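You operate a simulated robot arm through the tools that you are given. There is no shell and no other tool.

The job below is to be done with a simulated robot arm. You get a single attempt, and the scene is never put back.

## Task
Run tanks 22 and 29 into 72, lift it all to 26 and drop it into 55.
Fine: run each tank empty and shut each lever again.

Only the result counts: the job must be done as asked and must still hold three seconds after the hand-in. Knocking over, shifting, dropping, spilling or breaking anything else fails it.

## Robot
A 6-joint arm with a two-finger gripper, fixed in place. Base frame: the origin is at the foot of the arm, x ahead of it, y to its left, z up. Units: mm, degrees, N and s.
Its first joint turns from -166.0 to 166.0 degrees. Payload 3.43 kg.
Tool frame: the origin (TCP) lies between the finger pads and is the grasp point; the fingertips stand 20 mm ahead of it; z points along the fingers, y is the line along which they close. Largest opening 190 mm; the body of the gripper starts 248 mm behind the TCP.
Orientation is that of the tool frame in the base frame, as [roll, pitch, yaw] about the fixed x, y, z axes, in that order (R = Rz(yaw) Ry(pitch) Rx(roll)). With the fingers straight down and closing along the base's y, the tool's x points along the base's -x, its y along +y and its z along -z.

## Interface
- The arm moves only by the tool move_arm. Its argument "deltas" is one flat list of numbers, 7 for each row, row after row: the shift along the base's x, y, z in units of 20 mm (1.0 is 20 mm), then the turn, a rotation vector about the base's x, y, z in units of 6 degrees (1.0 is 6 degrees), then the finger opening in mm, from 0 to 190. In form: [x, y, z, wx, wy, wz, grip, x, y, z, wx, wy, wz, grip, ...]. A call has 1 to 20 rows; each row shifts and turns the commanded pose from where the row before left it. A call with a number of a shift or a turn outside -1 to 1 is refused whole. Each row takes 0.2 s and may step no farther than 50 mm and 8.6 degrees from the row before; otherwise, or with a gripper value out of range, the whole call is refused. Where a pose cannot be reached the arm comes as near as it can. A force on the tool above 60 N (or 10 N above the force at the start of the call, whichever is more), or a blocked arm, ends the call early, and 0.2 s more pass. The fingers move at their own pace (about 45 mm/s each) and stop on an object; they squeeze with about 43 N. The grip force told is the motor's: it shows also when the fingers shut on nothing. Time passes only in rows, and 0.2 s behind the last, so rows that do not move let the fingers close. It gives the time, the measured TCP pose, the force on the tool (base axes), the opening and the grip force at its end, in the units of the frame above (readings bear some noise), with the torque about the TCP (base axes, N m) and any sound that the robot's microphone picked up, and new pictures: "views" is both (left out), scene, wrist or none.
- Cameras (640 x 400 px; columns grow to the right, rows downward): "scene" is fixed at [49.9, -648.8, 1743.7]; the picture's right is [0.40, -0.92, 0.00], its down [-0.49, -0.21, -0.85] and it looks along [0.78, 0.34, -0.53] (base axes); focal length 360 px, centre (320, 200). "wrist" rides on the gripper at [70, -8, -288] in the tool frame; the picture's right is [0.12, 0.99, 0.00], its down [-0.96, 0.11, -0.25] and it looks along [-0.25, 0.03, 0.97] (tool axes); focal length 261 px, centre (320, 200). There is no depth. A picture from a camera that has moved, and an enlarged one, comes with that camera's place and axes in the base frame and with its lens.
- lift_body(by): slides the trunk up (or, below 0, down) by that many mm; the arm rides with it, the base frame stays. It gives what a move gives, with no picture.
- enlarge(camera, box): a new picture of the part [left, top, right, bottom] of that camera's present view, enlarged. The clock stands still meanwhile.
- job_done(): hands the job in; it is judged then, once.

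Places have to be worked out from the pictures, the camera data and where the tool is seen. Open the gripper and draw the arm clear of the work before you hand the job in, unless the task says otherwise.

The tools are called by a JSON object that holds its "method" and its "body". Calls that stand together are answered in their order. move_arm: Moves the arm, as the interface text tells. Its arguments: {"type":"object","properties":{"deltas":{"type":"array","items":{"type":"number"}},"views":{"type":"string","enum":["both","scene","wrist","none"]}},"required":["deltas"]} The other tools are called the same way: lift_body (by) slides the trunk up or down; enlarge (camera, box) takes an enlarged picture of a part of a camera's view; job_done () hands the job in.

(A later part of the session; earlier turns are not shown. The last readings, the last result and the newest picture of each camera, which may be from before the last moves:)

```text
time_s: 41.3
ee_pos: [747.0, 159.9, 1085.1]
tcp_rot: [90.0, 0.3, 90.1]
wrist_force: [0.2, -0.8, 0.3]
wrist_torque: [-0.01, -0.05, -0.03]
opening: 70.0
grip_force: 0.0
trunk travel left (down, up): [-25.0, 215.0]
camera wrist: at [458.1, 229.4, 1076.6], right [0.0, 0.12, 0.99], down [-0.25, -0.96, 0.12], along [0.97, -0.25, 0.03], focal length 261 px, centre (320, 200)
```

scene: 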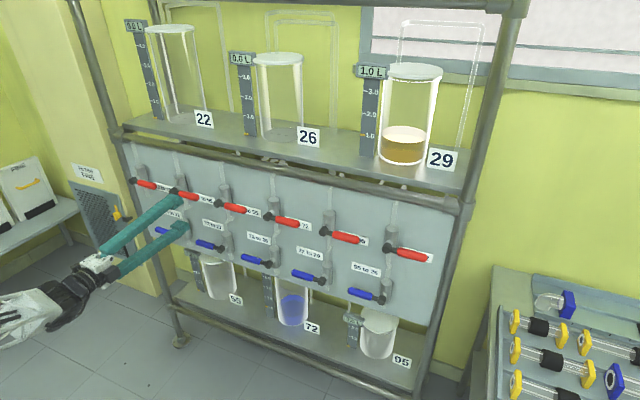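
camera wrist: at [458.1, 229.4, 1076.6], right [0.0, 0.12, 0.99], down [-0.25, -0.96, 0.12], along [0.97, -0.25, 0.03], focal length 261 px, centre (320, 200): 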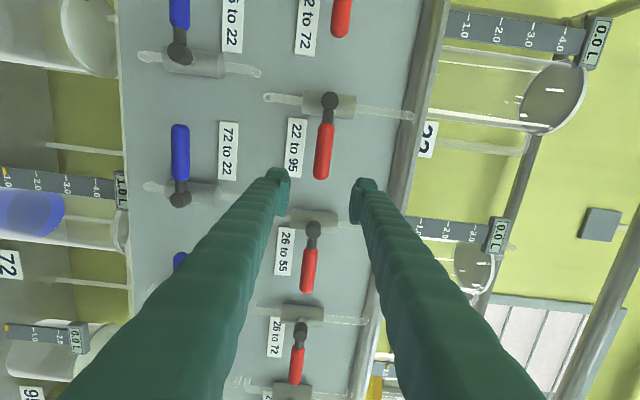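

All closed and lever 1 is level. I keep sliding right.

{"method": "move_arm", "body": {"deltas": [0, -1, 0, 0, 0, 0, 70, 0, -1, 0, 0, 0, 0, 70, 0, -1, 0, 0, 0, 0, 70, 0, -1, 0, 0, 0, 0, 70, 0, -1, 0, 0, 0, 0, 70, 0, -1, 0, 0, 0, 0, 70, 0, -1, 0, 0, 0, 0, 70, 0, -1, 0, 0, 0, 0, 70, 0, -1, 0, 0, 0, 0, 70, 0, -1, 0, 0, 0, 0, 70, 0, -1, 0, 0, 0, 0, 70, 0, -1, 0, 0, 0, 0, 70, 0, -1, 0, 0, 0, 0, 70, 0, -1, 0, 0, 0, 0, 70, 0, -1, 0, 0, 0, 0, 70, 0, -1, 0, 0, 0, 0, 70, 0, -1, 0, 0, 0, 0, 70, 0, -1, 0, 0, 0, 0, 70, 0, -1, 0, 0, 0, 0, 70, 0, -1, 0, 0, 0, 0, 70], "views": "none"}}

{"method": "move_arm", "body": {"deltas": [0, -1, 0, 0, 0, 0, 70, 0, -1, 0, 0, 0, 0, 70, 0, -1, 0, 0, 0, 0, 70, 0, -1, 0, 0, 0, 0, 70, 0, -1, 0, 0, 0, 0, 70, 0, -1, 0, 0, 0, 0, 70, 0, -1, 0, 0, 0, 0, 70, 0, -1, 0, 0, 0, 0, 70, 0, -1, 0, 0, 0, 0, 70, 0, -1, 0, 0, 0, 0, 70, 0, -1, 0, 0, 0, 0, 70, 0, -1, 0, 0, 0, 0, 70, 0, -1, 0, 0, 0, 0, 70, 0, -1, 0, 0, 0, 0, 70, 0, -1, 0, 0, 0, 0, 70, 0, -1, 0, 0, 0, 0, 70, 0, -1, 0, 0, 0, 0, 70]}}

{"method": "enlarge", "body": {"camera": "wrist", "box": [240, 100, 400, 250]}}

```text
time_s: 45.5
ee_pos: [746.2, -241.7, 1086.1]
tcp_rot: [90.0, 0.2, 90.0]
wrist_force: [0.4, 0.6, 0.3]
wrist_torque: [0.0, 0.01, -0.07]
opening: 69.9
grip_force: 0.0
trunk travel left (down, up): [-25.0, 215.0]
```

```text
time_s: 49.1
ee_pos: [747.0, -580.7, 1084.9]
tcp_rot: [89.9, 0.3, 89.9]
wrist_force: [0.2, 0.6, 0.1]
wrist_torque: [0.02, 0.08, -0.05]
opening: 69.8
grip_force: 0.1
trunk travel left (down, up): [-25.0, 215.0]
camera wrist: at [458.6, -510.5, 1076.6], right [0.0, 0.12, 0.99], down [-0.25, -0.96, 0.12], along [0.97, -0.25, 0.03], focal length 261 px, centre (320, 200)
```

scene: 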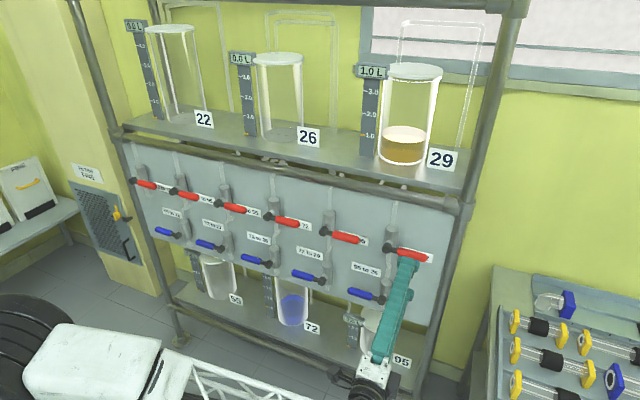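
wrist: 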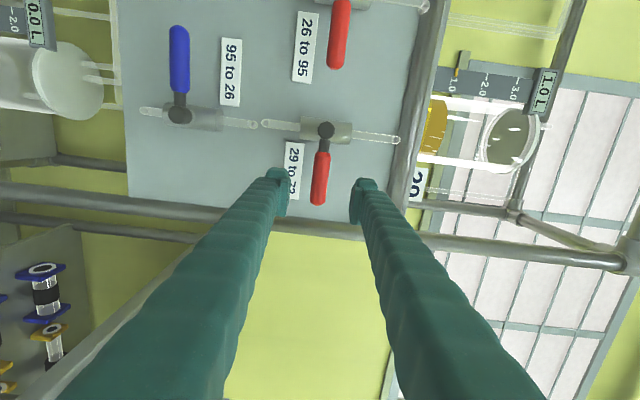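

```text
2.67 times, centred on (320, 175) of wrist
camera zoom: at [458.6, -510.5, 1076.6], right [0.0, 0.12, 0.99], down [-0.25, -0.96, 0.12], along [0.97, -0.25, 0.03], focal length 695 px, centre (320, 267)
```

zoom: 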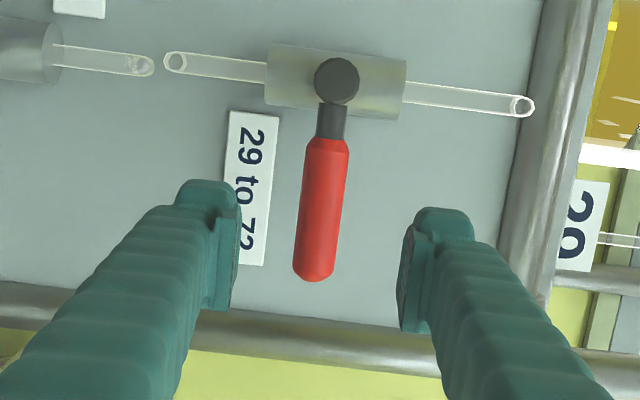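

Label 29→72 is confirmed; its hub is near y -507, so the current y -580.7 is right. I advance 100 mm, close to the fork and begin turning up.

{"method": "move_arm", "body": {"deltas": [1, 0, 0, 0, 0, 0, 70, 1, 0, 0, 0, 0, 0, 70, 1, 0, 0, 0, 0, 0, 70, 1, 0, 0, 0, 0, 0, 70, 1, 0, 0, 0, 0, 0, 70, 0, 0, 0, 0, 0, 0, 27, 0, 0, 0, 0, 0, 0, 27, 0, 0, 0, 0, 0, 0, 27, 0, 0, 0, 0, 0, 0, 27]}}

```text
time_s: 51.1
ee_pos: [846.5, -580.5, 1085.5]
tcp_rot: [90.1, 0.4, 90.0]
wrist_force: [0.0, 0.8, -0.5]
wrist_torque: [-0.01, 0.03, 0.01]
opening: 27.0
grip_force: 0.1
trunk travel left (down, up): [-25.0, 215.0]
camera wrist: at [558.6, -510.7, 1076.2], right [0.0, 0.12, 0.99], down [-0.25, -0.96, 0.12], along [0.97, -0.25, 0.03], focal length 261 px, centre (320, 200)
```

scene: 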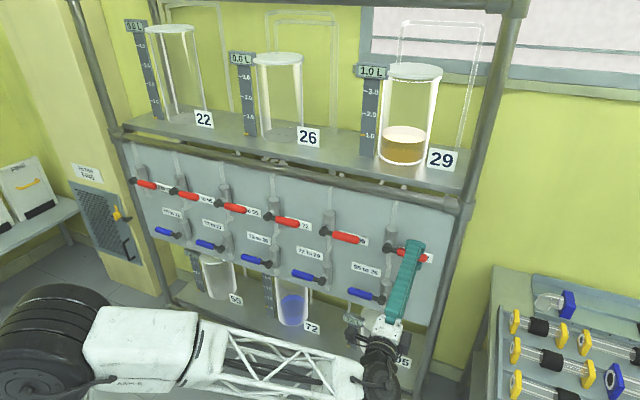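
wrist: 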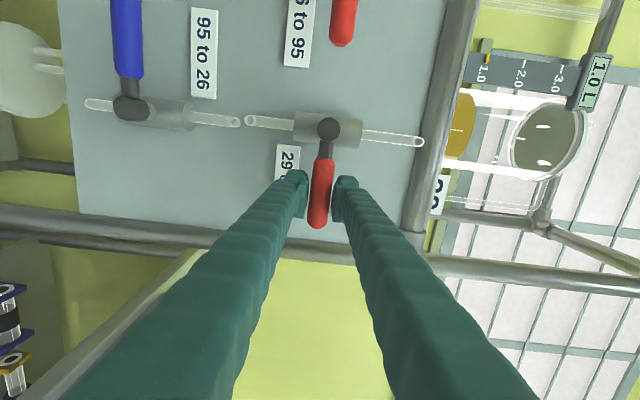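

The fork sits on the handle with no load. I swing it up 84° and hold.

{"method": "move_arm", "body": {"deltas": [0, 0.02, 0.3815, -1, 0, 0, 27, 0, 0.0598, 0.3774, -1, 0, 0, 27, 0, 0.099, 0.369, -1, 0, 0, 27, 0, 0.137, 0.3567, -1, 0, 0, 27, 0, 0.1734, 0.3404, -1, 0, 0, 27, 0, 0.2081, 0.3204, -1, 0, 0, 27, 0, 0.2404, 0.297, -1, 0, 0, 27, 0, 0.2702, 0.2701, -1, 0, 0, 27, 0, 0.2969, 0.2404, -1, 0, 0, 27, 0, 0.3204, 0.2081, -1, 0, 0, 27, 0, 0.3404, 0.1734, -1, 0, 0, 27, 0, 0.3567, 0.137, -1, 0, 0, 27, 0, 0.369, 0.099, -1, 0, 0, 27, 0, 0.3774, 0.0598, -1, 0, 0, 27, 0, 0, 0, 0, 0, 0, 27, 0, 0, 0, 0, 0, 0, 27, 0, 0, 0, 0, 0, 0, 27]}}

```text
time_s: 54.7
ee_pos: [846.2, -515.5, 1158.4]
tcp_rot: [90.5, 84.3, 90.5]
wrist_force: [-1.0, 0.2, 0.9]
wrist_torque: [0.0, 0.03, -0.01]
opening: 26.9
grip_force: 0.0
trunk travel left (down, up): [-25.0, 215.0]
camera wrist: at [558.2, -517.2, 1087.8], right [0.0, 1.0, -0.02], down [-0.25, 0.02, 0.97], along [0.97, 0.01, 0.25], focal length 261 px, centre (320, 200)
```

scene: 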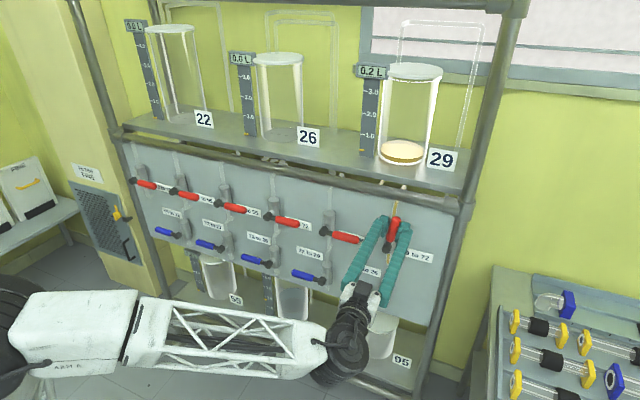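
wrist: 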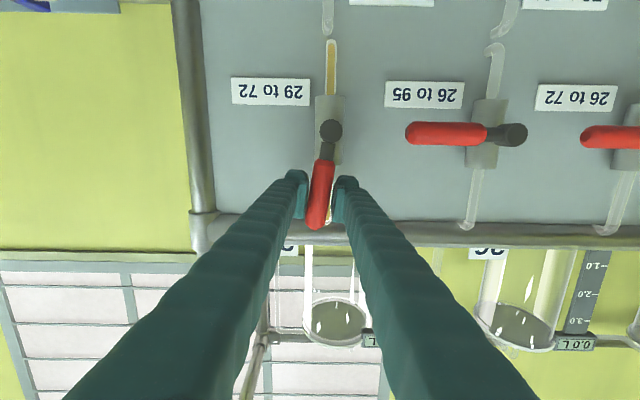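

Tank 29 is down to 0.2 L. I wait a couple more seconds.

{"method": "move_arm", "body": {"deltas": [0, 0, 0, 0, 0, 0, 27, 0, 0, 0, 0, 0, 0, 27, 0, 0, 0, 0, 0, 0, 27, 0, 0, 0, 0, 0, 0, 27, 0, 0, 0, 0, 0, 0, 27, 0, 0, 0, 0, 0, 0, 27, 0, 0, 0, 0, 0, 0, 27, 0, 0, 0, 0, 0, 0, 27, 0, 0, 0, 0, 0, 0, 27, 0, 0, 0, 0, 0, 0, 27, 0, 0, 0, 0, 0, 0, 27, 0, 0, 0, 0, 0, 0, 27], "views": "both"}}

{"method": "enlarge", "body": {"camera": "scene", "box": [340, 40, 500, 180]}}

```text
time_s: 57.3
ee_pos: [846.3, -515.1, 1157.5]
tcp_rot: [90.5, 84.4, 90.4]
wrist_force: [-0.1, 0.1, 0.2]
wrist_torque: [-0.01, 0.01, -0.02]
opening: 26.6
grip_force: 0.1
trunk travel left (down, up): [-25.0, 215.0]
camera wrist: at [558.2, -517.3, 1087.8], right [0.0, 1.0, -0.02], down [-0.25, 0.02, 0.97], along [0.97, 0.01, 0.25], focal length 261 px, centre (320, 200)
```

scene: 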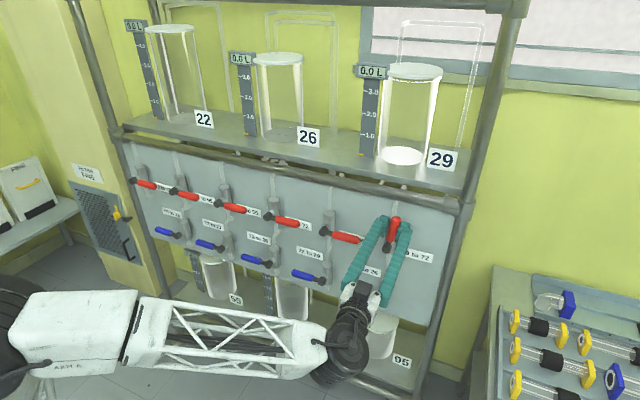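
wrist: 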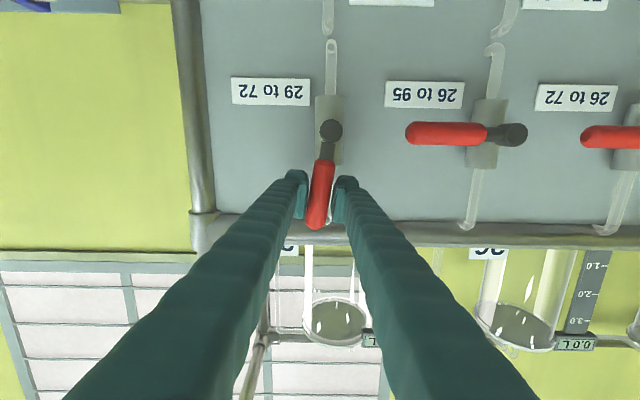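

```text
2.86 times, centred on (420, 110) of scene
camera zoom: at [49.9, -648.8, 1743.7], right [0.4, -0.92, 0.0], down [-0.49, -0.21, -0.85], along [0.78, 0.34, -0.53], focal length 1029 px, centre (34, 457)
```

zoom: 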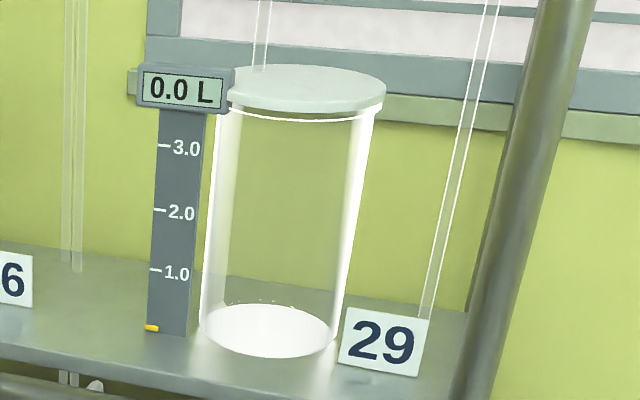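

Tank 29 is empty and its pipe clear. I shut the lever with the same reverse arc, press it home, release, and back off.

{"method": "move_arm", "body": {"deltas": [0, -0.3774, -0.0598, 1, 0, 0, 27, 0, -0.369, -0.099, 1, 0, 0, 27, 0, -0.3567, -0.137, 1, 0, 0, 27, 0, -0.3404, -0.1734, 1, 0, 0, 27, 0, -0.3204, -0.2081, 1, 0, 0, 27, 0, -0.2969, -0.2404, 1, 0, 0, 27, 0, -0.2702, -0.2701, 1, 0, 0, 27, 0, -0.2404, -0.297, 1, 0, 0, 27, 0, -0.2081, -0.3204, 1, 0, 0, 27, 0, -0.1734, -0.3404, 1, 0, 0, 27, 0, -0.137, -0.3567, 1, 0, 0, 27, 0, -0.099, -0.369, 1, 0, 0, 27, 0, -0.0598, -0.3774, 1, 0, 0, 27, 0, -0.02, -0.3815, 1, 0, 0, 27, 0, 0, -0.2, 0, 0, 0, 27, 0, 0, 0, 0, 0, 0, 27], "views": "wrist"}}

```text
time_s: 60.7
ee_pos: [845.8, -579.9, 1081.6]
tcp_rot: [89.9, 0.3, 90.0]
wrist_force: [0.1, -0.6, 4.7]
wrist_torque: [0.06, -0.03, 0.0]
opening: 29.8
grip_force: 2.6
trunk travel left (down, up): [-25.0, 215.0]
camera wrist: at [558.1, -510.1, 1072.9], right [0.0, 0.12, 0.99], down [-0.25, -0.96, 0.12], along [0.97, -0.25, 0.03], focal length 261 px, centre (320, 200)
```

wrist: 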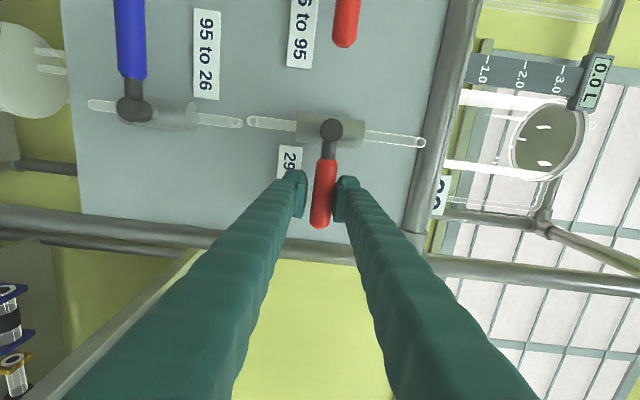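

The lever is home at its stop. I open, withdraw, and slide left towards the blue 72→26 lever (hub near y -101, z 877).

{"method": "move_arm", "body": {"deltas": [0, 0, 0.2, 0, 0, 0, 50, 0, 0, 0, 0, 0, 0, 70, 0, 0, 0, 0, 0, 0, 70, -1, 0, 0, 0, 0, 0, 70, -1, 0, 0, 0, 0, 0, 70, -1, 0, 0, 0, 0, 0, 70, -1, 0, 0, 0, 0, 0, 70, -1, 0, 0, 0, 0, 0, 70, 0, 1, 0, 0, 0, 0, 70, 0, 1, 0, 0, 0, 0, 70, 0, 1, 0, 0, 0, 0, 70, 0, 1, 0, 0, 0, 0, 70, 0, 1, 0, 0, 0, 0, 70, 0, 1, 0, 0, 0, 0, 70, 0, 1, 0, 0, 0, 0, 70, 0, 1, 0, 0, 0, 0, 70, 0, 1, 0, 0, 0, 0, 70, 0, 1, 0, 0, 0, 0, 70, 0, 1, 0, 0, 0, 0, 70, 0, 1, 0, 0, 0, 0, 70], "views": "both"}}

{"method": "lift_body", "body": {"by": -25}}

{"method": "move_arm", "body": {"deltas": [0, 1, 0, 0, 0, 0, 70, 0, 1, 0, 0, 0, 0, 70, 0, 1, 0, 0, 0, 0, 70, 0, 1, 0, 0, 0, 0, 70, 0, 1, -0.5, 0, 0, 0, 70, 0, 1, -1, 0, 0, 0, 70, 0, 1, -1, 0, 0, 0, 70, 0, 1, -1, 0, 0, 0, 70, 0, 1, -1, 0, 0, 0, 70, 0, 1, -1, 0, 0, 0, 70, 0, 1, -1, 0, 0, 0, 70, 0, 1, -1, 0, 0, 0, 70, 0, 1, -1, 0, 0, 0, 70, 0, 1, -1, 0, 0, 0, 70, 0, 1, -0.65, 0, 0, 0, 70, 0, 0.6, 0, 0, 0, 0, 70]}}

```text
time_s: 64.9
ee_pos: [746.3, -340.8, 1087.2]
tcp_rot: [90.0, 0.2, 90.0]
wrist_force: [-0.2, -0.4, -0.3]
wrist_torque: [0.0, -0.03, 0.07]
opening: 69.6
grip_force: 0.1
trunk travel left (down, up): [-25.0, 215.0]
camera wrist: at [458.1, -270.3, 1077.1], right [0.0, 0.12, 0.99], down [-0.25, -0.96, 0.12], along [0.97, -0.25, 0.03], focal length 261 px, centre (320, 200)
```

scene: 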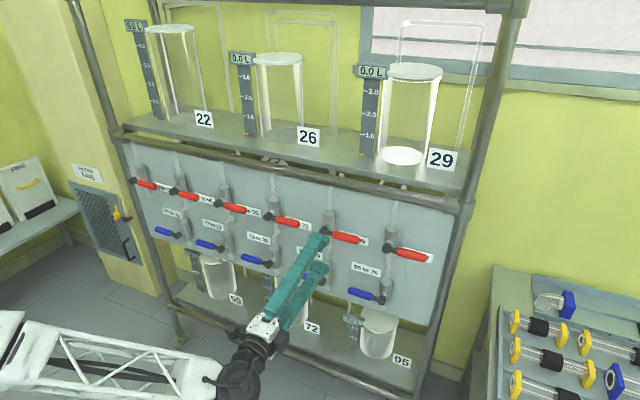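
wrist: 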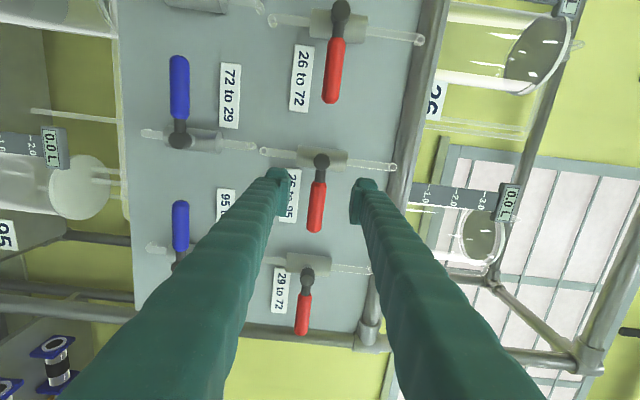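

```text
time_s: 65.6
ee_pos: [745.8, -339.8, 1060.7]
tcp_rot: [90.0, 0.3, 90.0]
wrist_force: [-0.2, 0.6, -0.7]
wrist_torque: [-0.01, 0.0, 0.01]
opening: 70.1
grip_force: 0.1
trunk travel left (down, up): [0.0, 240.0]
```

```text
time_s: 69.0
ee_pos: [824.3, -61.2, 944.9]
tcp_rot: [90.3, 0.3, 90.1]
wrist_force: [-0.9, 0.3, -0.4]
wrist_torque: [0.02, 0.01, 0.0]
opening: 70.0
grip_force: 0.0
out of reach, approached as far as the arm can: row 9, 10, 11, 12, 13, 14, 15
trunk travel left (down, up): [0.0, 240.0]
camera wrist: at [536.5, 9.9, 937.2], right [0.0, 0.12, 0.99], down [-0.25, -0.96, 0.12], along [0.97, -0.24, 0.03], focal length 261 px, centre (320, 200)
```

scene: 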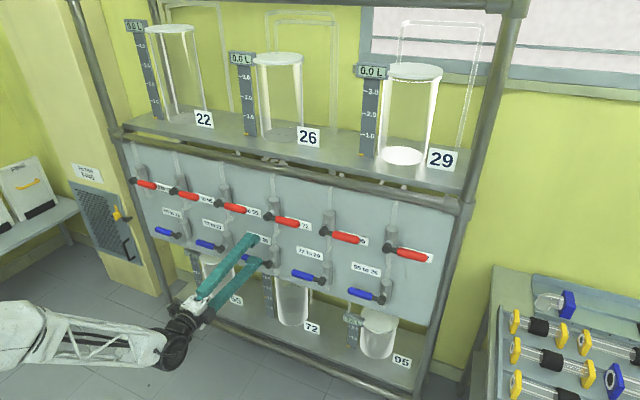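
wrist: 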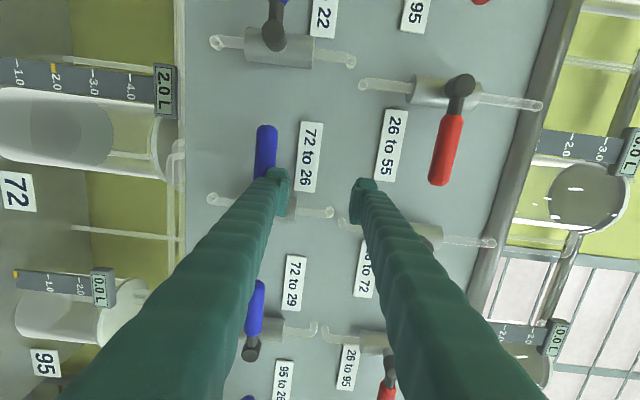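

Tank 72 reads 2.0 L. At blue-lever height a level tool is out of reach this close (the arm drifted out to x 824, z 945), so I tilt the tool 36° downward, which raises the wrist, and set up a standoff above and in front of the 72→26 handle (tip y≈13, hub y≈-101, z≈876).

{"method": "move_arm", "body": {"deltas": [-0.35, 0.27, -0.1, 0, 1, 0, 70, -0.35, 0.27, -0.1, 0, 1, 0, 70, -0.35, 0.27, -0.2, 0, 1, 0, 70, -0.35, 0.27, -0.2, 0, 1, 0, 70, -0.35, 0.27, -0.2, 0, 1, 0, 70, -0.35, 0.27, -0.2, 0, 1, 0, 70, 0, 0, 0, 0, 0, 0, 70]}}

```text
time_s: 70.6
ee_pos: [797.8, -64.1, 932.5]
tcp_rot: [118.4, 2.4, 86.1]
wrist_force: [-0.7, 0.3, 0.8]
wrist_torque: [0.0, 0.02, -0.03]
opening: 69.9
grip_force: 0.0
out of reach, approached as far as the arm can: row 5, 6
trunk travel left (down, up): [0.0, 240.0]
camera wrist: at [545.4, 29.4, 1059.3], right [0.48, 0.12, 0.87], down [-0.23, -0.94, 0.26], along [0.85, -0.32, -0.42], focal length 261 px, centre (320, 200)
```

scene: 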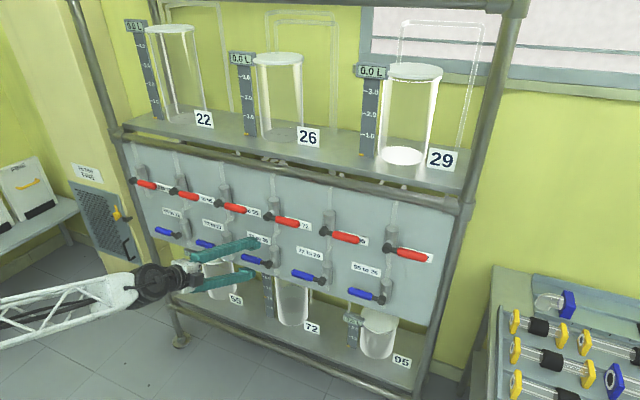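
wrist: 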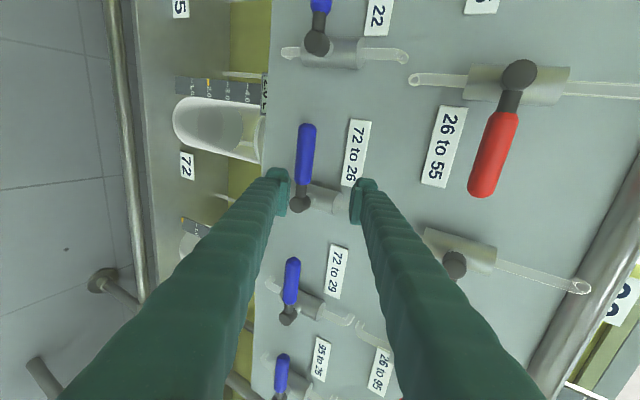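

It got to about 28° tilt before hitting its limit near the base axis; a steeper tilt moves the wrist up and outward. I tilt further in place, rising a little.

{"method": "move_arm", "body": {"deltas": [0, 0, 0.5, 0, 1, 0, 70, 0, 0, 0.5, 0, 1, 0, 70, 0, 0, 0, 0, 1, 0, 70, 0, 0, 0, 0, 1, 0, 70, 0, 0, 0, 0, 0, 0, 70]}}

```text
time_s: 71.8
ee_pos: [789.7, -64.2, 936.8]
tcp_rot: [144.7, 4.0, 86.8]
wrist_force: [0.3, 0.4, 0.5]
wrist_torque: [-0.01, -0.05, -0.02]
opening: 69.9
grip_force: 0.0
out of reach, approached as far as the arm can: row 1
trunk travel left (down, up): [0.0, 240.0]
camera wrist: at [622.5, 32.4, 1161.5], right [0.82, 0.11, 0.56], down [-0.1, -0.94, 0.34], along [0.57, -0.33, -0.76], focal length 261 px, centre (320, 200)
```

scene: 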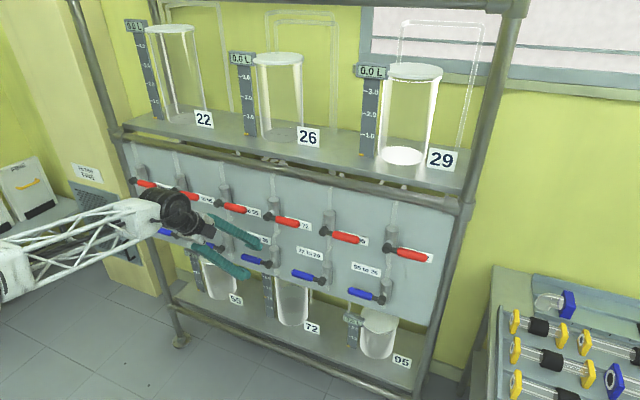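
wrist: 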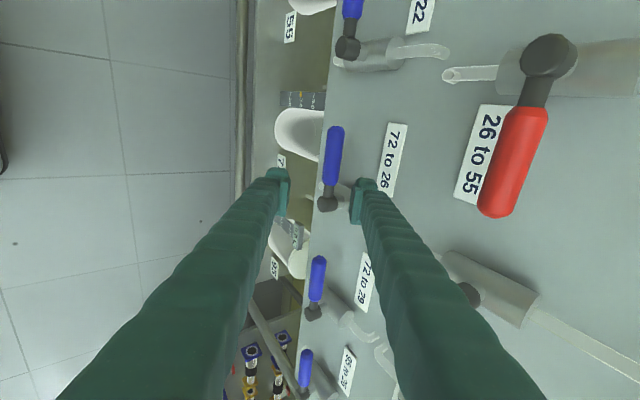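

Now at about 54° tilt with pose (790, -64, 937), and no reach complaint on the later rows. Since the levers turn with only 1–2 N, I'll close the fingers and use them as a pusher stick; first I move to just above the blue handle.

{"method": "move_arm", "body": {"deltas": [0.3, 0.4, 0, 0, 0, 0, 40, 0.3, 0.4, 0, 0, 0, 0, 20, 0.3, 0.4, 0, 0, 0, 0, 0, 0.3, 0.4, 0, 0, 0, 0, 0, 0.3, 0.4, 0, 0, 0, 0, 0, 0.3, 0, 0, 0, 0, 0, 0, 0, 0, 0, 0, 0, 0, 0, 0, 0, 0, 0, 0, 0, 0]}}

```text
time_s: 73.6
ee_pos: [827.3, -24.7, 936.4]
tcp_rot: [144.7, 4.0, 86.8]
wrist_force: [-0.4, 1.0, -0.5]
wrist_torque: [-0.02, 0.01, -0.01]
opening: 0.0
grip_force: 34.2
trunk travel left (down, up): [0.0, 240.0]
camera wrist: at [658.6, 71.8, 1161.3], right [0.82, 0.11, 0.56], down [-0.1, -0.94, 0.34], along [0.57, -0.33, -0.75], focal length 261 px, centre (320, 200)
```

scene: 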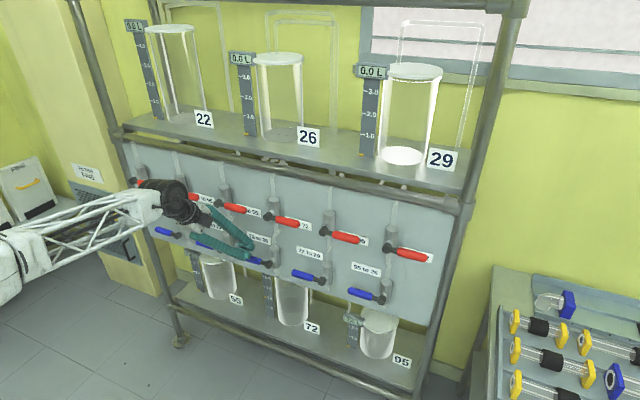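
wrist: 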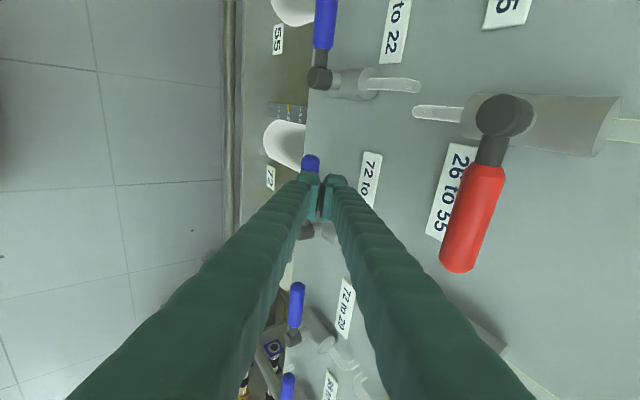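

Reachable without trouble. I zoom to check where the tip is relative to the blue handle.

{"method": "enlarge", "body": {"camera": "wrist", "box": [260, 130, 380, 250]}}

{"method": "enlarge", "body": {"camera": "scene", "box": [180, 190, 340, 290]}}

```text
3.33 times, centred on (320, 190) of wrist
camera zoom: at [658.6, 71.8, 1161.3], right [0.82, 0.11, 0.56], down [-0.1, -0.94, 0.34], along [0.57, -0.33, -0.75], focal length 869 px, centre (320, 233)
```

zoom: 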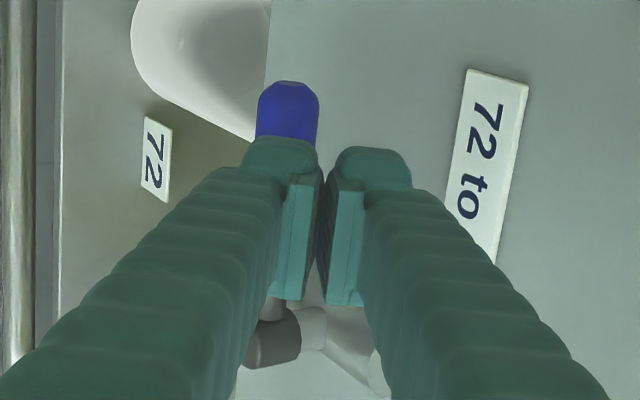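

```text
4.00 times, centred on (260, 240) of scene
camera zoom: at [49.9, -648.8, 1743.7], right [0.4, -0.92, 0.0], down [-0.49, -0.21, -0.85], along [0.78, 0.34, -0.53], focal length 1440 px, centre (560, 40)
```

zoom: 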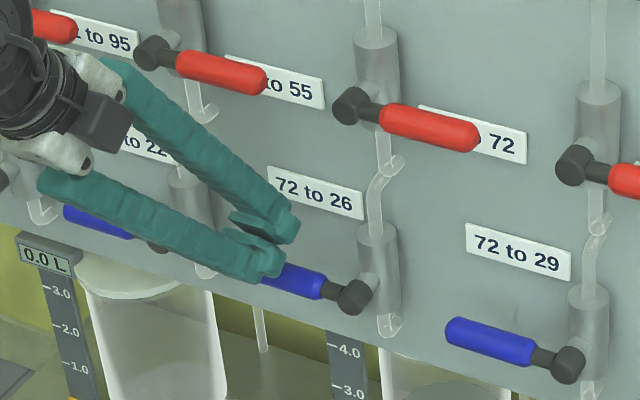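

The tip hovers about 40 mm above the handle. I come down onto the handle from above and press gently a little past contact to test the downward direction.

{"method": "move_arm", "body": {"deltas": [0.3, 0, -0.6, 0, 0, 0, 0, 0.3, 0, -0.6, 0, 0, 0, 0, 0, 0, -0.5, 0, 0, 0, 0, 0, 0, -0.25, 0, 0, 0, 0, 0, 0, -0.25, 0, 0, 0, 0]}}

{"method": "enlarge", "body": {"camera": "scene", "box": [180, 190, 340, 290]}}

```text
time_s: 74.8
ee_pos: [840.0, -24.6, 892.1]
tcp_rot: [144.7, 4.0, 86.8]
wrist_force: [-0.8, 0.7, 0.4]
wrist_torque: [-0.01, 0.0, 0.0]
opening: 0.1
grip_force: 35.1
trunk travel left (down, up): [0.0, 240.0]
camera wrist: at [670.7, 72.0, 1117.2], right [0.82, 0.11, 0.56], down [-0.1, -0.94, 0.33], along [0.57, -0.33, -0.76], focal length 261 px, centre (320, 200)
```

scene: 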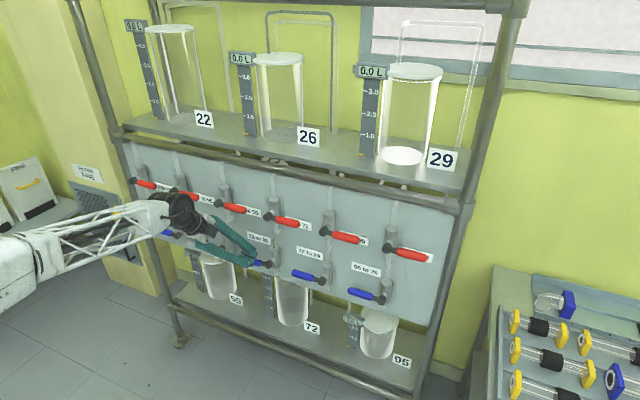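
wrist: 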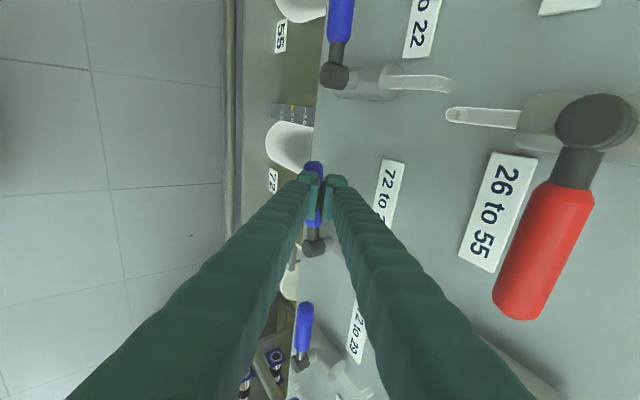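

```text
4.00 times, centred on (260, 240) of scene
camera zoom: at [49.9, -648.8, 1743.7], right [0.4, -0.92, 0.0], down [-0.49, -0.21, -0.85], along [0.78, 0.34, -0.53], focal length 1440 px, centre (560, 40)
```

zoom: 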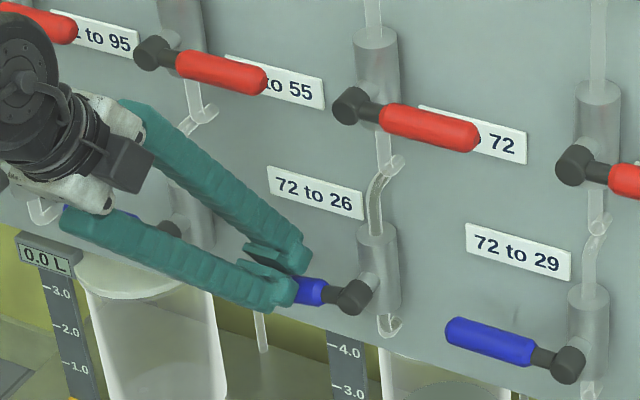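

The pipe of 72→26 and the riser over tank 26 now look filled: downward opens the blue lever, with hardly any force. I zoom to check contact.

{"method": "enlarge", "body": {"camera": "wrist", "box": [260, 130, 380, 270]}}

{"method": "enlarge", "body": {"camera": "scene", "box": [200, 0, 360, 150]}}

```text
2.86 times, centred on (320, 200) of wrist
camera zoom: at [670.7, 72.0, 1117.2], right [0.82, 0.11, 0.56], down [-0.1, -0.94, 0.33], along [0.57, -0.33, -0.76], focal length 745 px, centre (320, 200)
```

zoom: 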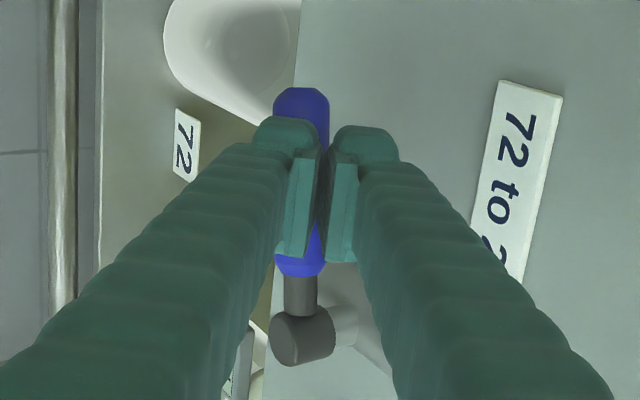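

```text
2.67 times, centred on (280, 75) of scene
camera zoom: at [49.9, -648.8, 1743.7], right [0.4, -0.92, 0.0], down [-0.49, -0.21, -0.85], along [0.78, 0.34, -0.53], focal length 960 px, centre (427, 533)
```

zoom: 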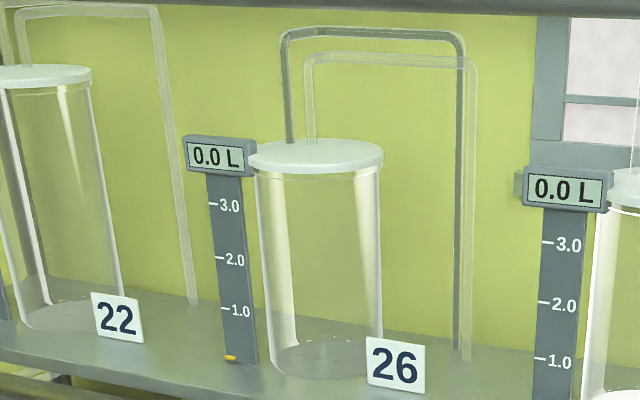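

Liquid is climbing to tank 26. I keep pushing the lever down round its arc to about 60°.

{"method": "move_arm", "body": {"deltas": [0.1, 0.32, -0.45, 0, 0, 0, 0, 0.1, 0.32, -0.45, 0, 0, 0, 0, 0, 0, -0.45, 0, 0, 0, 0, 0, -0.22, -0.41, 0, 0, 0, 0, 0, -0.22, -0.41, 0, 0, 0, 0, 0, -0.32, -0.34, 0, 0, 0, 0, 0, -0.32, -0.34, 0, 0, 0, 0]}}

{"method": "enlarge", "body": {"camera": "scene", "box": [180, 190, 340, 290]}}

{"method": "enlarge", "body": {"camera": "wrist", "box": [240, 110, 400, 270]}}

```text
time_s: 76.4
ee_pos: [843.4, -32.1, 836.5]
tcp_rot: [144.7, 4.0, 86.8]
wrist_force: [-0.3, 0.6, 0.2]
wrist_torque: [0.01, -0.01, 0.0]
opening: 0.3
grip_force: 34.5
trunk travel left (down, up): [0.0, 240.0]
camera wrist: at [674.9, 63.4, 1060.1], right [0.82, 0.11, 0.56], down [-0.1, -0.94, 0.33], along [0.57, -0.33, -0.75], focal length 261 px, centre (320, 200)
```

scene: 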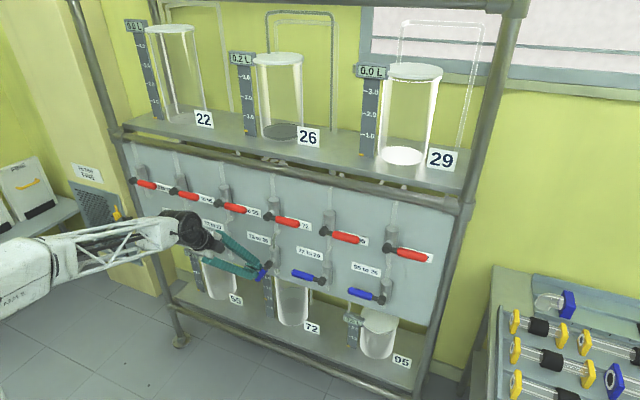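
wrist: 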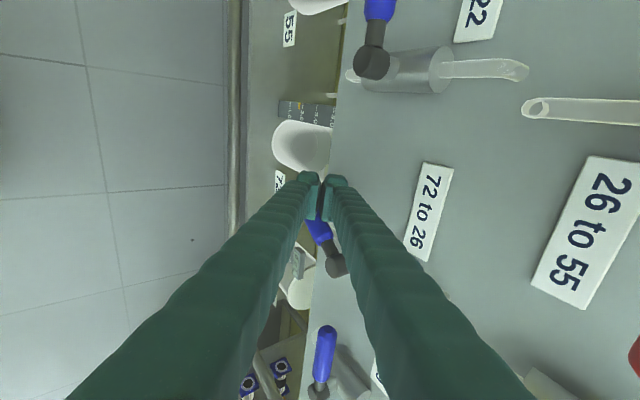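

```text
4.00 times, centred on (260, 240) of scene
camera zoom: at [49.9, -648.8, 1743.7], right [0.4, -0.92, 0.0], down [-0.49, -0.21, -0.85], along [0.78, 0.34, -0.53], focal length 1440 px, centre (560, 40)
```

zoom: 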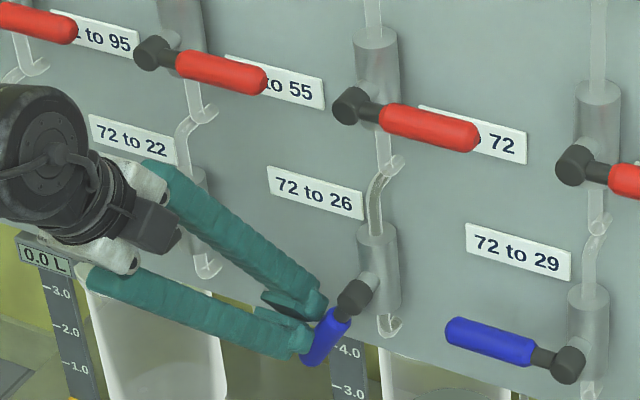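

```text
2.50 times, centred on (320, 190) of wrist
camera zoom: at [674.9, 63.4, 1060.1], right [0.82, 0.11, 0.56], down [-0.1, -0.94, 0.33], along [0.57, -0.33, -0.75], focal length 652 px, centre (320, 225)
```

zoom: 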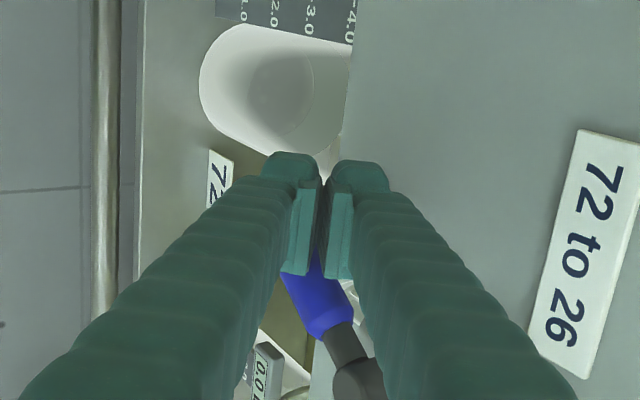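

The lever is well down, tank 26 already shows 0.2 L, and no load on the tool. I hold here while it pumps.

{"method": "move_arm", "body": {"deltas": [0, 0, 0, 0, 0, 0, 0, 0, 0, 0, 0, 0, 0, 0, 0, 0, 0, 0, 0, 0, 0, 0, 0, 0, 0, 0, 0, 0, 0, 0, 0, 0, 0, 0, 0, 0, 0, 0, 0, 0, 0, 0, 0, 0, 0, 0, 0, 0, 0, 0, 0, 0, 0, 0, 0, 0, 0, 0, 0, 0, 0, 0, 0, 0, 0, 0, 0, 0, 0, 0, 0, 0, 0, 0, 0, 0, 0, 0, 0, 0, 0, 0, 0, 0, 0, 0, 0, 0, 0, 0, 0, 0, 0, 0, 0, 0, 0, 0, 0, 0, 0, 0, 0, 0, 0], "views": "scene"}}

{"method": "enlarge", "body": {"camera": "scene", "box": [200, 0, 360, 150]}}

```text
time_s: 79.6
ee_pos: [844.4, -32.6, 835.5]
tcp_rot: [144.7, 4.0, 86.8]
wrist_force: [0.0, 0.2, 0.1]
wrist_torque: [-0.01, -0.02, -0.01]
opening: 0.0
grip_force: 33.8
trunk travel left (down, up): [0.0, 240.0]
```

scene: 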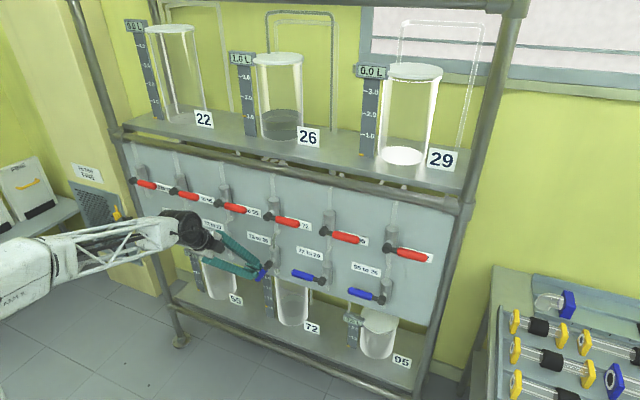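

```text
2.67 times, centred on (280, 75) of scene
camera zoom: at [49.9, -648.8, 1743.7], right [0.4, -0.92, 0.0], down [-0.49, -0.21, -0.85], along [0.78, 0.34, -0.53], focal length 960 px, centre (427, 533)
```

zoom: 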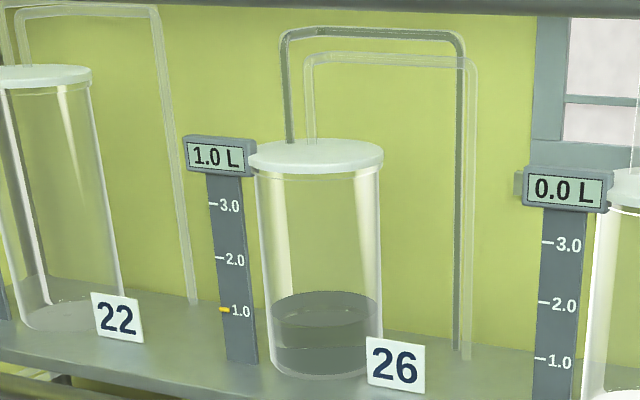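

Tank 26 is at 1.0 L after about 3 s. I wait another 4 s.

{"method": "move_arm", "body": {"deltas": [0, 0, 0, 0, 0, 0, 0, 0, 0, 0, 0, 0, 0, 0, 0, 0, 0, 0, 0, 0, 0, 0, 0, 0, 0, 0, 0, 0, 0, 0, 0, 0, 0, 0, 0, 0, 0, 0, 0, 0, 0, 0, 0, 0, 0, 0, 0, 0, 0, 0, 0, 0, 0, 0, 0, 0, 0, 0, 0, 0, 0, 0, 0, 0, 0, 0, 0, 0, 0, 0, 0, 0, 0, 0, 0, 0, 0, 0, 0, 0, 0, 0, 0, 0, 0, 0, 0, 0, 0, 0, 0, 0, 0, 0, 0, 0, 0, 0, 0, 0, 0, 0, 0, 0, 0, 0, 0, 0, 0, 0, 0, 0, 0, 0, 0, 0, 0, 0, 0, 0, 0, 0, 0, 0, 0, 0, 0, 0, 0, 0, 0, 0, 0], "views": "both"}}

{"method": "enlarge", "body": {"camera": "scene", "box": [200, 0, 360, 150]}}

{"method": "enlarge", "body": {"camera": "scene", "box": [180, 220, 380, 350]}}

```text
time_s: 83.6
ee_pos: [843.3, -32.6, 836.5]
tcp_rot: [144.7, 4.0, 86.8]
wrist_force: [-0.3, -0.3, -0.5]
wrist_torque: [0.02, -0.02, 0.02]
opening: 0.0
grip_force: 33.8
trunk travel left (down, up): [0.0, 240.0]
camera wrist: at [675.0, 63.3, 1060.2], right [0.82, 0.11, 0.56], down [-0.1, -0.94, 0.33], along [0.57, -0.33, -0.75], focal length 261 px, centre (320, 200)
```

scene: 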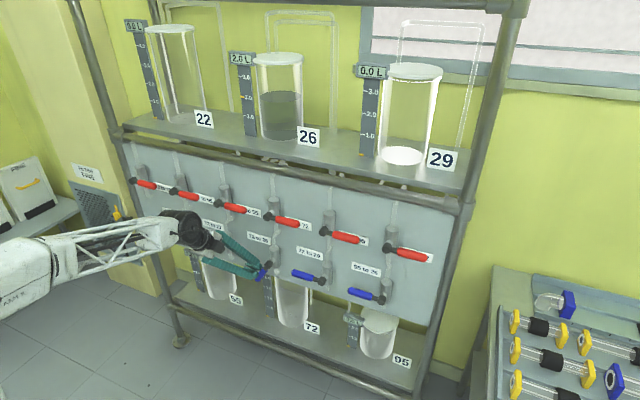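
wrist: 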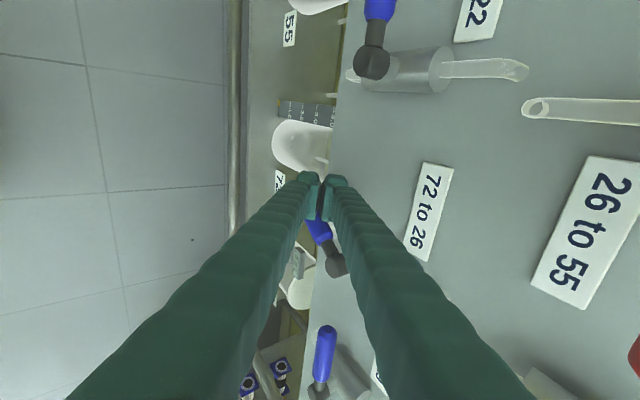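

```text
2.67 times, centred on (280, 75) of scene
camera zoom: at [49.9, -648.8, 1743.7], right [0.4, -0.92, 0.0], down [-0.49, -0.21, -0.85], along [0.78, 0.34, -0.53], focal length 960 px, centre (427, 533)
```

zoom: 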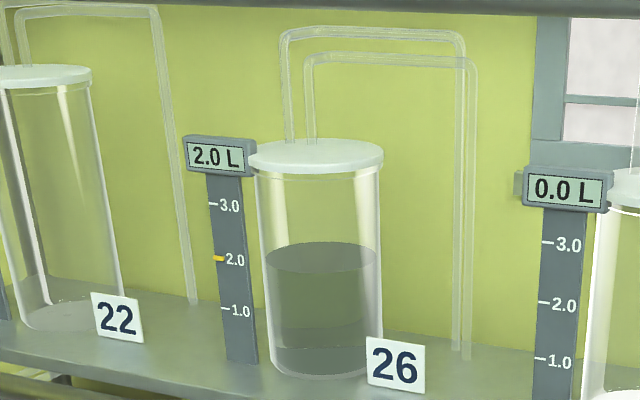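

```text
3.08 times, centred on (280, 285) of scene
camera zoom: at [49.9, -648.8, 1743.7], right [0.4, -0.92, 0.0], down [-0.49, -0.21, -0.85], along [0.78, 0.34, -0.53], focal length 1108 px, centre (443, -62)
```

zoom: 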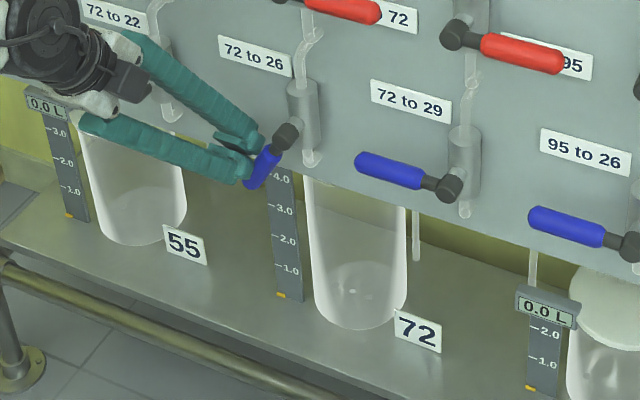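

Tank 26 shows 2.0 L, tank 72 shows empty and the riser is clear. To shut, I must push the lever up from its hub side, so I pull back along the tool axis, move to y ≈ -105 and go down in front of and below the hub.

{"method": "move_arm", "body": {"deltas": [-0.5, 0.1, 0.7, 0, 0, 0, 0, -0.5, 0.1, 0.7, 0, 0, 0, 0, -0.5, 0.1, 0.7, 0, 0, 0, 0, -0.5, 0.1, 0.7, 0, 0, 0, 0, 0, -1, 0, 0, 0, 0, 0, 0, -1, 0, 0, 0, 0, 0, 0, -1, 0, 0, 0, 0, 0, 0, -1, 0, 0, 0, 0, 0]}}

```text
time_s: 85.4
ee_pos: [803.2, -104.2, 892.8]
tcp_rot: [144.7, 4.0, 86.7]
wrist_force: [0.0, -0.2, 0.1]
wrist_torque: [-0.05, 0.02, -0.02]
opening: 0.0
grip_force: 34.4
trunk travel left (down, up): [0.0, 240.0]
camera wrist: at [635.2, -9.0, 1116.9], right [0.82, 0.11, 0.56], down [-0.1, -0.94, 0.33], along [0.57, -0.33, -0.75], focal length 261 px, centre (320, 200)
```

scene: 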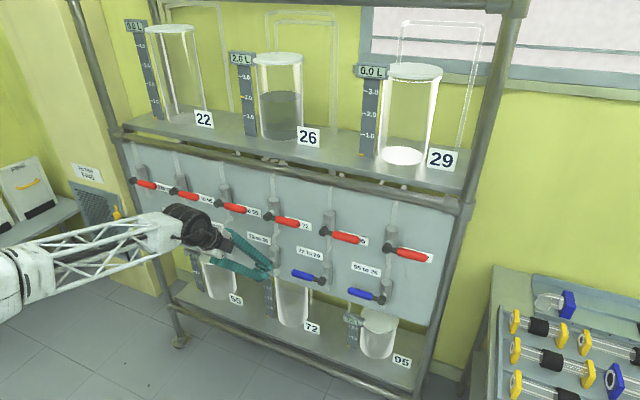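
wrist: 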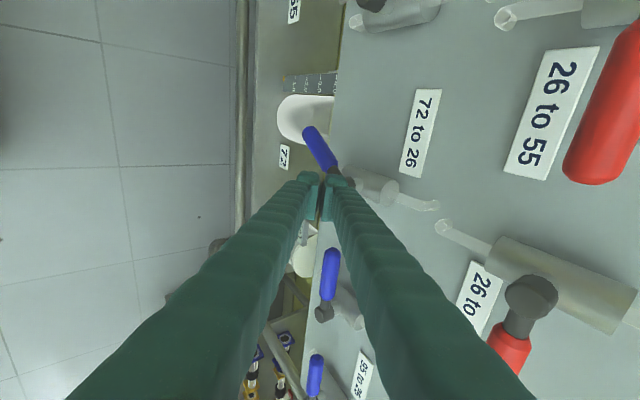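

Clear in front of the hub, with the handle still hanging down to the left side (+y). I descend to z ≈ 800.

{"method": "move_arm", "body": {"deltas": [0, 0, -0.94, 0, 0, 0, 0, 0, 0, -0.94, 0, 0, 0, 0, 0, 0, -0.94, 0, 0, 0, 0, 0, 0, -0.94, 0, 0, 0, 0, 0, 0, -0.94, 0, 0, 0, 0]}}

{"method": "enlarge", "body": {"camera": "wrist", "box": [240, 80, 400, 240]}}

{"method": "enlarge", "body": {"camera": "scene", "box": [180, 200, 340, 300]}}

```text
time_s: 86.6
ee_pos: [804.3, -104.1, 798.1]
tcp_rot: [144.7, 4.0, 86.8]
wrist_force: [0.1, -0.3, -0.4]
wrist_torque: [0.01, 0.0, 0.02]
opening: 0.1
grip_force: 34.8
trunk travel left (down, up): [0.0, 240.0]
camera wrist: at [635.0, -8.5, 1022.4], right [0.82, 0.11, 0.56], down [-0.1, -0.94, 0.34], along [0.57, -0.33, -0.75], focal length 261 px, centre (320, 200)
```

scene: 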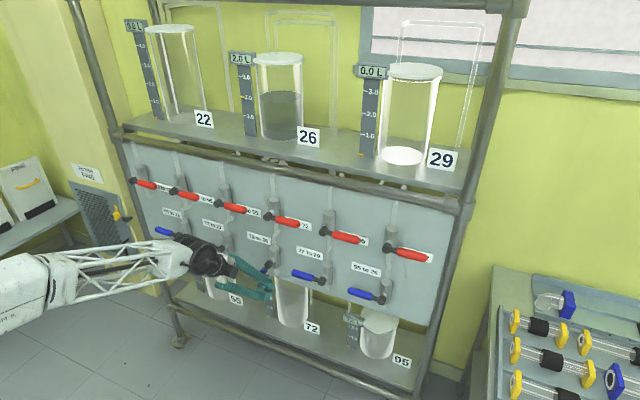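
wrist: 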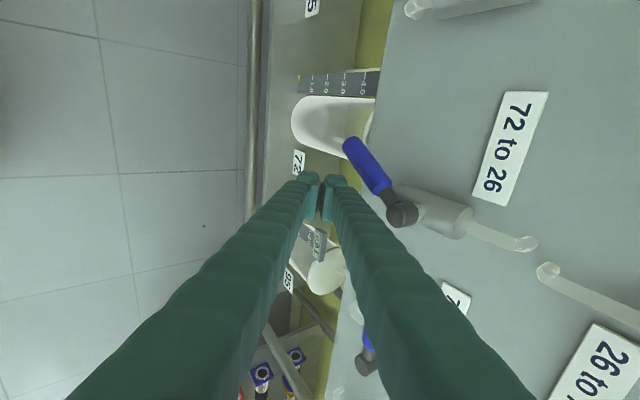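

```text
2.50 times, centred on (320, 160) of wrist
camera zoom: at [635.0, -8.5, 1022.4], right [0.82, 0.11, 0.56], down [-0.1, -0.94, 0.34], along [0.57, -0.33, -0.75], focal length 652 px, centre (320, 300)
```

zoom: 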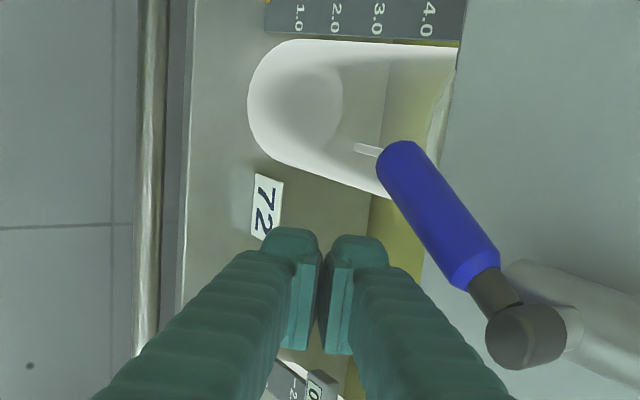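

```text
4.00 times, centred on (260, 250) of scene
camera zoom: at [49.9, -648.8, 1743.7], right [0.4, -0.92, 0.0], down [-0.49, -0.21, -0.85], along [0.78, 0.34, -0.53], focal length 1440 px, centre (560, 0)
```

zoom: 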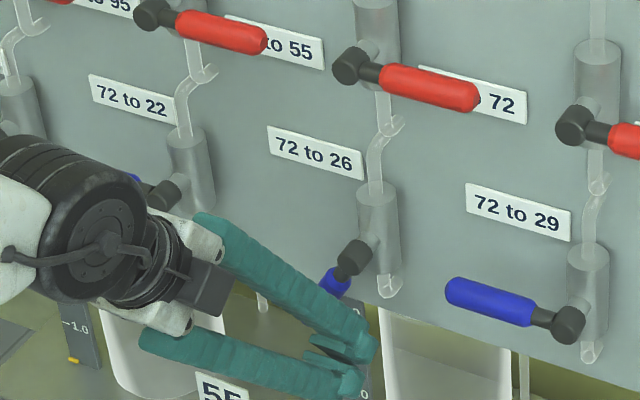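

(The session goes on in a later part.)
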